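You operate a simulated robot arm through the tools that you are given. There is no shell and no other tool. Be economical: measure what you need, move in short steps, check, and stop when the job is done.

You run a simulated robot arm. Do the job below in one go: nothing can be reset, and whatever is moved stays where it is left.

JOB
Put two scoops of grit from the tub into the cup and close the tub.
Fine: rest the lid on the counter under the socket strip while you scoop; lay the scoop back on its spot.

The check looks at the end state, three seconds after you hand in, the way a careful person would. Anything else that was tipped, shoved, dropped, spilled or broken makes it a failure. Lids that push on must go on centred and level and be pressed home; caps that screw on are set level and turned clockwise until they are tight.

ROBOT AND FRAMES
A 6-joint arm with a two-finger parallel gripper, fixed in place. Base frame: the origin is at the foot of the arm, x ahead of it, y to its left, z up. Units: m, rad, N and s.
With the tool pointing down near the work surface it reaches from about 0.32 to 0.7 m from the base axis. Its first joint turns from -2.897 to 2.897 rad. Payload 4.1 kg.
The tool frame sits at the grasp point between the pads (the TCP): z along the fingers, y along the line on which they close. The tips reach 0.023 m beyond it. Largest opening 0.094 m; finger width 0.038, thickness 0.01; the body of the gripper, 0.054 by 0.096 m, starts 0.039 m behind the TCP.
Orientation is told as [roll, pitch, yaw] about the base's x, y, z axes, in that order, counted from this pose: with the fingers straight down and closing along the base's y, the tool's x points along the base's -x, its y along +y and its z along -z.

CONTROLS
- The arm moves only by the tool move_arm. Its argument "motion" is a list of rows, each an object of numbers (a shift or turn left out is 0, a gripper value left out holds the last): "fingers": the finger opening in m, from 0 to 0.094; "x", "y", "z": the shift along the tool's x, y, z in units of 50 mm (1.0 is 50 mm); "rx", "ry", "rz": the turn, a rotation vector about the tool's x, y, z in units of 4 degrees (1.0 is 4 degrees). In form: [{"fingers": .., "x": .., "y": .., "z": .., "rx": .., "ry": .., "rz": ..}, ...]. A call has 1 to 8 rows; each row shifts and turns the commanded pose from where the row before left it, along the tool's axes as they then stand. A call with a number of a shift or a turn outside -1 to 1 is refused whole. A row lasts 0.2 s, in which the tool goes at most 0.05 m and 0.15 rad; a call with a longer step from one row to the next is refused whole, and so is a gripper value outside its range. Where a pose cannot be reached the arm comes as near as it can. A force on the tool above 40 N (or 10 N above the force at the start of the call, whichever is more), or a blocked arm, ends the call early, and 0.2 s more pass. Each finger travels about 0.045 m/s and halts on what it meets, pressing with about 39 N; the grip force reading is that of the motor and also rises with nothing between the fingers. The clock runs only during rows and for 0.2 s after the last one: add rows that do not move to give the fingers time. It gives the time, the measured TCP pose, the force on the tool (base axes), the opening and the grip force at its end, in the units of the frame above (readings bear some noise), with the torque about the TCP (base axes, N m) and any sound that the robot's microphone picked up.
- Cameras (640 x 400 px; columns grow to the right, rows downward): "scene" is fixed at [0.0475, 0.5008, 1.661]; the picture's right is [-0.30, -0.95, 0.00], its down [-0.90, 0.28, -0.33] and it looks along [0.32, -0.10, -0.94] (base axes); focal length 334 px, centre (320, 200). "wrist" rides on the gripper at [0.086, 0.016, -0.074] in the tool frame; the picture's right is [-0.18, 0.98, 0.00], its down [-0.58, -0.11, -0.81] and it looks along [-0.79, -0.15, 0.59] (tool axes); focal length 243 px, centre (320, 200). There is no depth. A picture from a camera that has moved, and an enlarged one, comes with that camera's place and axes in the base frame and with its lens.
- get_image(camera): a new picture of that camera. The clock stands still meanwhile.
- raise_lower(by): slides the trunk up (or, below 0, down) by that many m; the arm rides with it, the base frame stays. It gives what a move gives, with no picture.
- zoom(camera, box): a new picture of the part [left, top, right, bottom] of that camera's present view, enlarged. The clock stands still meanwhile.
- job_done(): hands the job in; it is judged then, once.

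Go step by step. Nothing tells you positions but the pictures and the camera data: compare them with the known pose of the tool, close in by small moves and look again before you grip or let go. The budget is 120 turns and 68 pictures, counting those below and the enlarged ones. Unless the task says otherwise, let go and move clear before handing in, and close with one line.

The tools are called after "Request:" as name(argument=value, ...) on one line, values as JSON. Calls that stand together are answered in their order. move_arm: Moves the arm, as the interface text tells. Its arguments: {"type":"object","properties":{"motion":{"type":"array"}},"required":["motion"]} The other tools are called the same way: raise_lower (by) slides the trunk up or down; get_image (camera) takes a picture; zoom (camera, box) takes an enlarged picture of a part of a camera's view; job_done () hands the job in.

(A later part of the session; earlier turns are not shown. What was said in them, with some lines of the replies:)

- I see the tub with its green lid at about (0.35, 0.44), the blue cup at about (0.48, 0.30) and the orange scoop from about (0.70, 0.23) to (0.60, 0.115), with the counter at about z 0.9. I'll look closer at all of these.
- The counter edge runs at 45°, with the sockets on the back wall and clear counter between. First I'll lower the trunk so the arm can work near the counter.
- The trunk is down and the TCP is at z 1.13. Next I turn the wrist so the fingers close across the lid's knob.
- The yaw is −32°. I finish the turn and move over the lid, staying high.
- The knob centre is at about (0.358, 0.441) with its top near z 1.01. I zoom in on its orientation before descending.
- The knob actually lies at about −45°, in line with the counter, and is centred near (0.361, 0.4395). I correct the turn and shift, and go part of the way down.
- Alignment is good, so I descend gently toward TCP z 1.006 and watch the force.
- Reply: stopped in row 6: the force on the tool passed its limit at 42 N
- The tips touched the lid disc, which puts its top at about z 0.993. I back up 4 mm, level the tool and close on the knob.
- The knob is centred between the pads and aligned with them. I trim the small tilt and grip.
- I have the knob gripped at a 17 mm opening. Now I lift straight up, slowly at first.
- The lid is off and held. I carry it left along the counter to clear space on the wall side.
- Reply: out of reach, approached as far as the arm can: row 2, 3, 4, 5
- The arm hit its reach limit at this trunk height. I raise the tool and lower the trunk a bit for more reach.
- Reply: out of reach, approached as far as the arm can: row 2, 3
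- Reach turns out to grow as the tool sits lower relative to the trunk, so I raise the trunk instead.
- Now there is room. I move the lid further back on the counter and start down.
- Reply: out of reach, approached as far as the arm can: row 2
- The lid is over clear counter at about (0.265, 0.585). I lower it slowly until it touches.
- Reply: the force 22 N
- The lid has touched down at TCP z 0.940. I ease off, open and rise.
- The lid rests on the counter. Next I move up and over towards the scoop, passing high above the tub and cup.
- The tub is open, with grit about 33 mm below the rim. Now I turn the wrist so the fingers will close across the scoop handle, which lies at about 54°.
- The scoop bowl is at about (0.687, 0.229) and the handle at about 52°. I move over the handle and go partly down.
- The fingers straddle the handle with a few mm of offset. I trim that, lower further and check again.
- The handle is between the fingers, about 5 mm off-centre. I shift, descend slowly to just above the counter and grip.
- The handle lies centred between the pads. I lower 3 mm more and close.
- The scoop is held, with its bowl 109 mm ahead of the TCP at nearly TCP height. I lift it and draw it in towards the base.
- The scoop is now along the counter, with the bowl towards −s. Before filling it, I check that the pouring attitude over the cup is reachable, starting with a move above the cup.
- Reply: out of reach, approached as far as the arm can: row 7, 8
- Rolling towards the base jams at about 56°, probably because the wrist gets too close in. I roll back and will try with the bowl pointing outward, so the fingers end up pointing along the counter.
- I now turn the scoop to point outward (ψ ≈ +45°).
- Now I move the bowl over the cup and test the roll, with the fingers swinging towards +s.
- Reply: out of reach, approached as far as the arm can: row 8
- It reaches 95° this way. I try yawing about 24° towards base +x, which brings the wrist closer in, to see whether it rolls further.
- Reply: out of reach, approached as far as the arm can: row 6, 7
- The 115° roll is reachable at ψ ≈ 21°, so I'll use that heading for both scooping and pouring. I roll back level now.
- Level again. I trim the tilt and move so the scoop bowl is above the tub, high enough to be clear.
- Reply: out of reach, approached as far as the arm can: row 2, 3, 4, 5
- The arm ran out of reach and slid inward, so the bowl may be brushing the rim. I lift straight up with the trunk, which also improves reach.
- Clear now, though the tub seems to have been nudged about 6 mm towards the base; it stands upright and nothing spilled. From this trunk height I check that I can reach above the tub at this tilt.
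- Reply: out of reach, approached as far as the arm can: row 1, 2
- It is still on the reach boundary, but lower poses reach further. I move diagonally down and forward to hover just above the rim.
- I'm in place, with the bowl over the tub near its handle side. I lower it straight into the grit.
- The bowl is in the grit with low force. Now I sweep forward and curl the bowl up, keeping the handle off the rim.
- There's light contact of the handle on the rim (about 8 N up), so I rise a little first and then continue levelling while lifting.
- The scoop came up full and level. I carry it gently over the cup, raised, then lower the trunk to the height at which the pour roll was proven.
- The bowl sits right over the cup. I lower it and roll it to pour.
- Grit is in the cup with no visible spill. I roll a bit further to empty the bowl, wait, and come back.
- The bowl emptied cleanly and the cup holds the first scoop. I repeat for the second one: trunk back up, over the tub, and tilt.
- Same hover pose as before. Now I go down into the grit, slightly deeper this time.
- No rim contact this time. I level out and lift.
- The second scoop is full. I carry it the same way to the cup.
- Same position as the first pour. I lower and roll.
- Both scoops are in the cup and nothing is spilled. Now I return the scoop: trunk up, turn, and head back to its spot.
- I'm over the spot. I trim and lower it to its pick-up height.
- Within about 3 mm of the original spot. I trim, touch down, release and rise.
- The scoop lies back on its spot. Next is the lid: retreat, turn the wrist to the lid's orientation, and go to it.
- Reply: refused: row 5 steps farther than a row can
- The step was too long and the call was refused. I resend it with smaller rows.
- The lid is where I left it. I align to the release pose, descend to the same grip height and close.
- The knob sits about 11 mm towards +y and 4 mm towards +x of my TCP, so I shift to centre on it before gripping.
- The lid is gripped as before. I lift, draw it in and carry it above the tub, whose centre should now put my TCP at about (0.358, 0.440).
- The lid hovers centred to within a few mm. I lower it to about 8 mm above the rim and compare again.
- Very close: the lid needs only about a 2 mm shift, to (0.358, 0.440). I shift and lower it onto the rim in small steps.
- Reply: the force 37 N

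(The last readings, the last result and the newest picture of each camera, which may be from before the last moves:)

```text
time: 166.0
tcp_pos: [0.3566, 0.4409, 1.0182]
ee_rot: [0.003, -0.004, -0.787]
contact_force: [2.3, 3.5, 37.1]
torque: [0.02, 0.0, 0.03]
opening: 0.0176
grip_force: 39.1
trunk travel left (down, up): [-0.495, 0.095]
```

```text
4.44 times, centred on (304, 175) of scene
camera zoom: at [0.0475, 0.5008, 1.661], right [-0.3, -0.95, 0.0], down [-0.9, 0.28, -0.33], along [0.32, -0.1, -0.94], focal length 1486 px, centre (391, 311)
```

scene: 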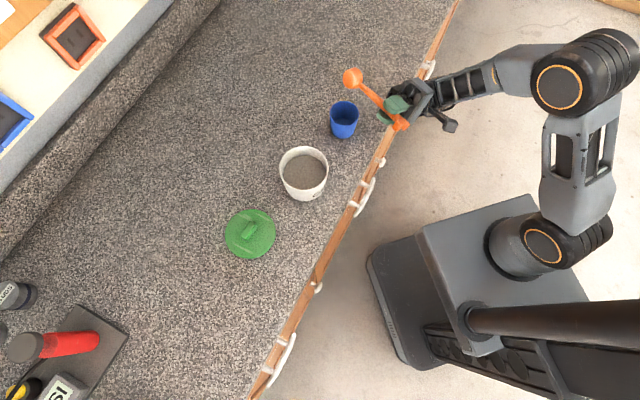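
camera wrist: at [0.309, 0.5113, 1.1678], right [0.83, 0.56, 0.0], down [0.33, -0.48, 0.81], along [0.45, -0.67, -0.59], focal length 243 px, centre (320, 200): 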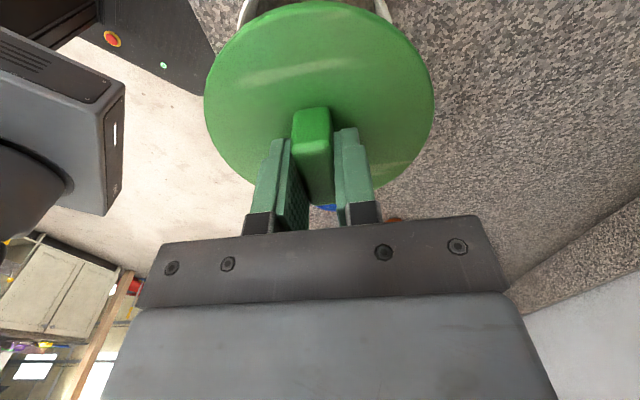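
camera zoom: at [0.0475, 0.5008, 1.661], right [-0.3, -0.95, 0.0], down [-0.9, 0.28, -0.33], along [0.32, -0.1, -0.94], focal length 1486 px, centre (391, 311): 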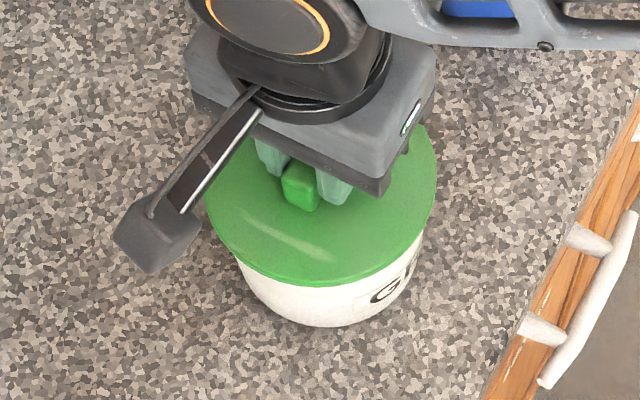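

The lid is seated at the same level as originally, pressed with 37 N and no tilt torque. I ease off, release and rise.

Request:
move_arm(motion=[{"z": -0.1}, {"fingers": 0.05}, {}, {}, {"z": -0.4}, {"z": -0.8}, {"z": -0.8}, {}])

Request:
zoom(camera="scene", box=[256, 130, 352, 220])

Request:
get_image(camera="wrist")

```text
time: 167.8
tcp_pos: [0.3567, 0.4437, 1.1177]
ee_rot: [-0.006, -0.007, -0.787]
contact_force: [0.3, -0.6, 0.2]
torque: [0.02, -0.01, 0.02]
opening: 0.0498
grip_force: 0.0
trunk travel left (down, up): [-0.495, 0.095]
```

```text
4.44 times, centred on (304, 175) of scene
camera zoom: at [0.0475, 0.5008, 1.661], right [-0.3, -0.95, 0.0], down [-0.9, 0.28, -0.33], along [0.32, -0.1, -0.94], focal length 1486 px, centre (391, 311)
```

zoom: 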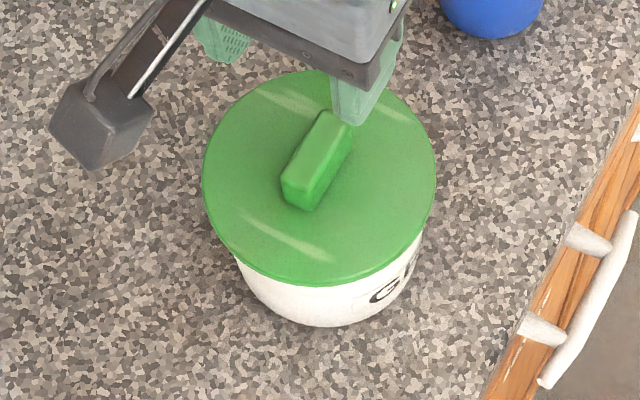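

```text
6 pictures are left
camera wrist: at [0.3075, 0.5168, 1.1932], right [0.83, 0.56, -0.01], down [0.33, -0.48, 0.81], along [0.45, -0.67, -0.59], focal length 243 px, centre (320, 200)
```

wrist: 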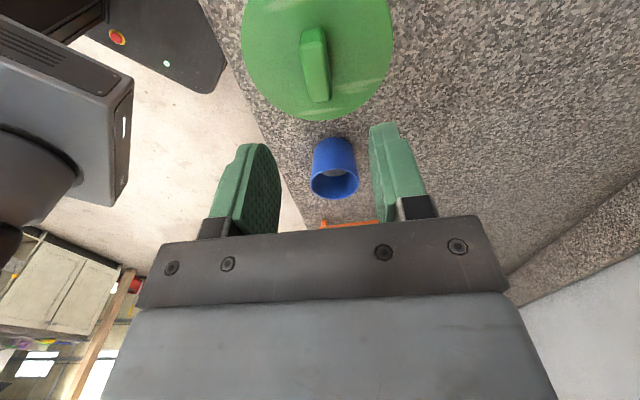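

The lid sits centred and level. For certainty I give it one firm straight press on the knob with closed fingers.

Request:
move_arm(motion=[{"fingers": 0.0, "x": -0.038, "y": -0.038, "rx": -0.08, "ry": 0.1}, {}, {}, {}, {"z": 0.6}, {"z": 0.5}, {"z": 0.2}, {}])

Request:
move_arm(motion=[{"z": 0.06}, {"z": 0.06}, {"z": 0.06}, {"z": 0.06}, {"z": 0.06}, {"z": 0.06}, {"z": 0.06}])

```text
time: 169.6
tcp_pos: [0.3574, 0.4379, 1.0516]
ee_rot: [-0.001, 0.001, -0.787]
contact_force: [-0.1, -0.1, 0.5]
torque: [0.0, 0.02, 0.01]
opening: 0.0
grip_force: 38.8
trunk travel left (down, up): [-0.495, 0.095]
```

```text
time: 171.1
tcp_pos: [0.3574, 0.4392, 1.0416]
ee_rot: [0.018, 0.003, -0.786]
contact_force: [-3.2, -5.7, 13.4]
torque: [-0.22, -0.02, 0.0]
opening: 0.0
grip_force: 38.9
trunk travel left (down, up): [-0.495, 0.095]
stopped in row 7: the force on the tool passed its limit at 43 N (the readings are from after the stop); the commanded pose is now the measured one
```

The press met a hard stop at 43 N, so the lid is home. I rise straight up, move clear and take a final look.

Request:
move_arm(motion=[{"z": -0.3}, {"z": -0.8}, {"z": -0.8}, {"z": -0.6, "y": -0.5}, {"y": -0.9}, {"y": -0.9}, {"y": -0.9}, {}])

Request:
get_image(camera="scene")

Request:
zoom(camera="scene", box=[240, 90, 400, 220])

```text
time: 172.9
tcp_pos: [0.2438, 0.3266, 1.1631]
ee_rot: [0.015, 0.005, -0.788]
contact_force: [-0.3, -0.6, 0.6]
torque: [0.0, -0.01, 0.03]
opening: 0.0001
grip_force: 39.0
trunk travel left (down, up): [-0.495, 0.095]
```

```text
5 pictures are left
```

scene: 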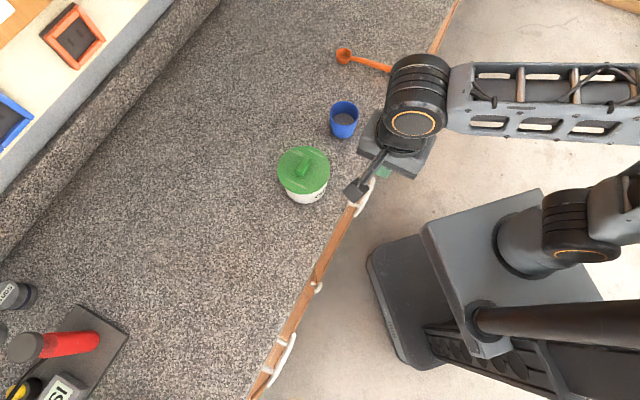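

```text
3.08 times, centred on (320, 155) of scene
camera zoom: at [0.0475, 0.5008, 1.661], right [-0.3, -0.95, 0.0], down [-0.9, 0.28, -0.33], along [0.32, -0.1, -0.94], focal length 1029 px, centre (320, 338)
```

zoom: 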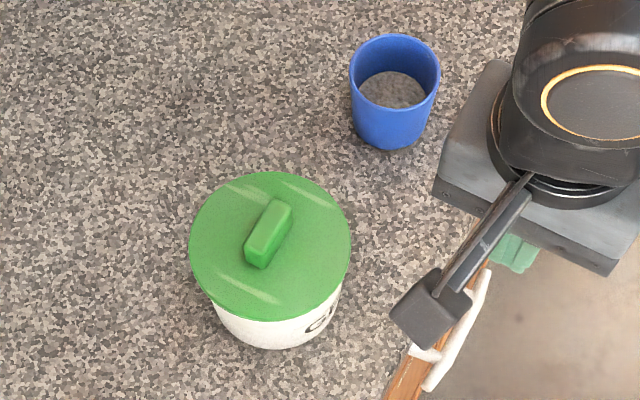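

The tub is closed with its lid level, the cup holds both scoops, the scoop is on its spot, the counter is clean and the arm is clear. I hand in now.

Request:
job_done()

```text
The job is handed in.
```

I put two scoops of grit in the cup, closed the tub with its lid pressed home, and laid the scoop back on its spot. The tub was nudged about 6 mm towards the base when the scoop brushed its rim; I saw no spill.
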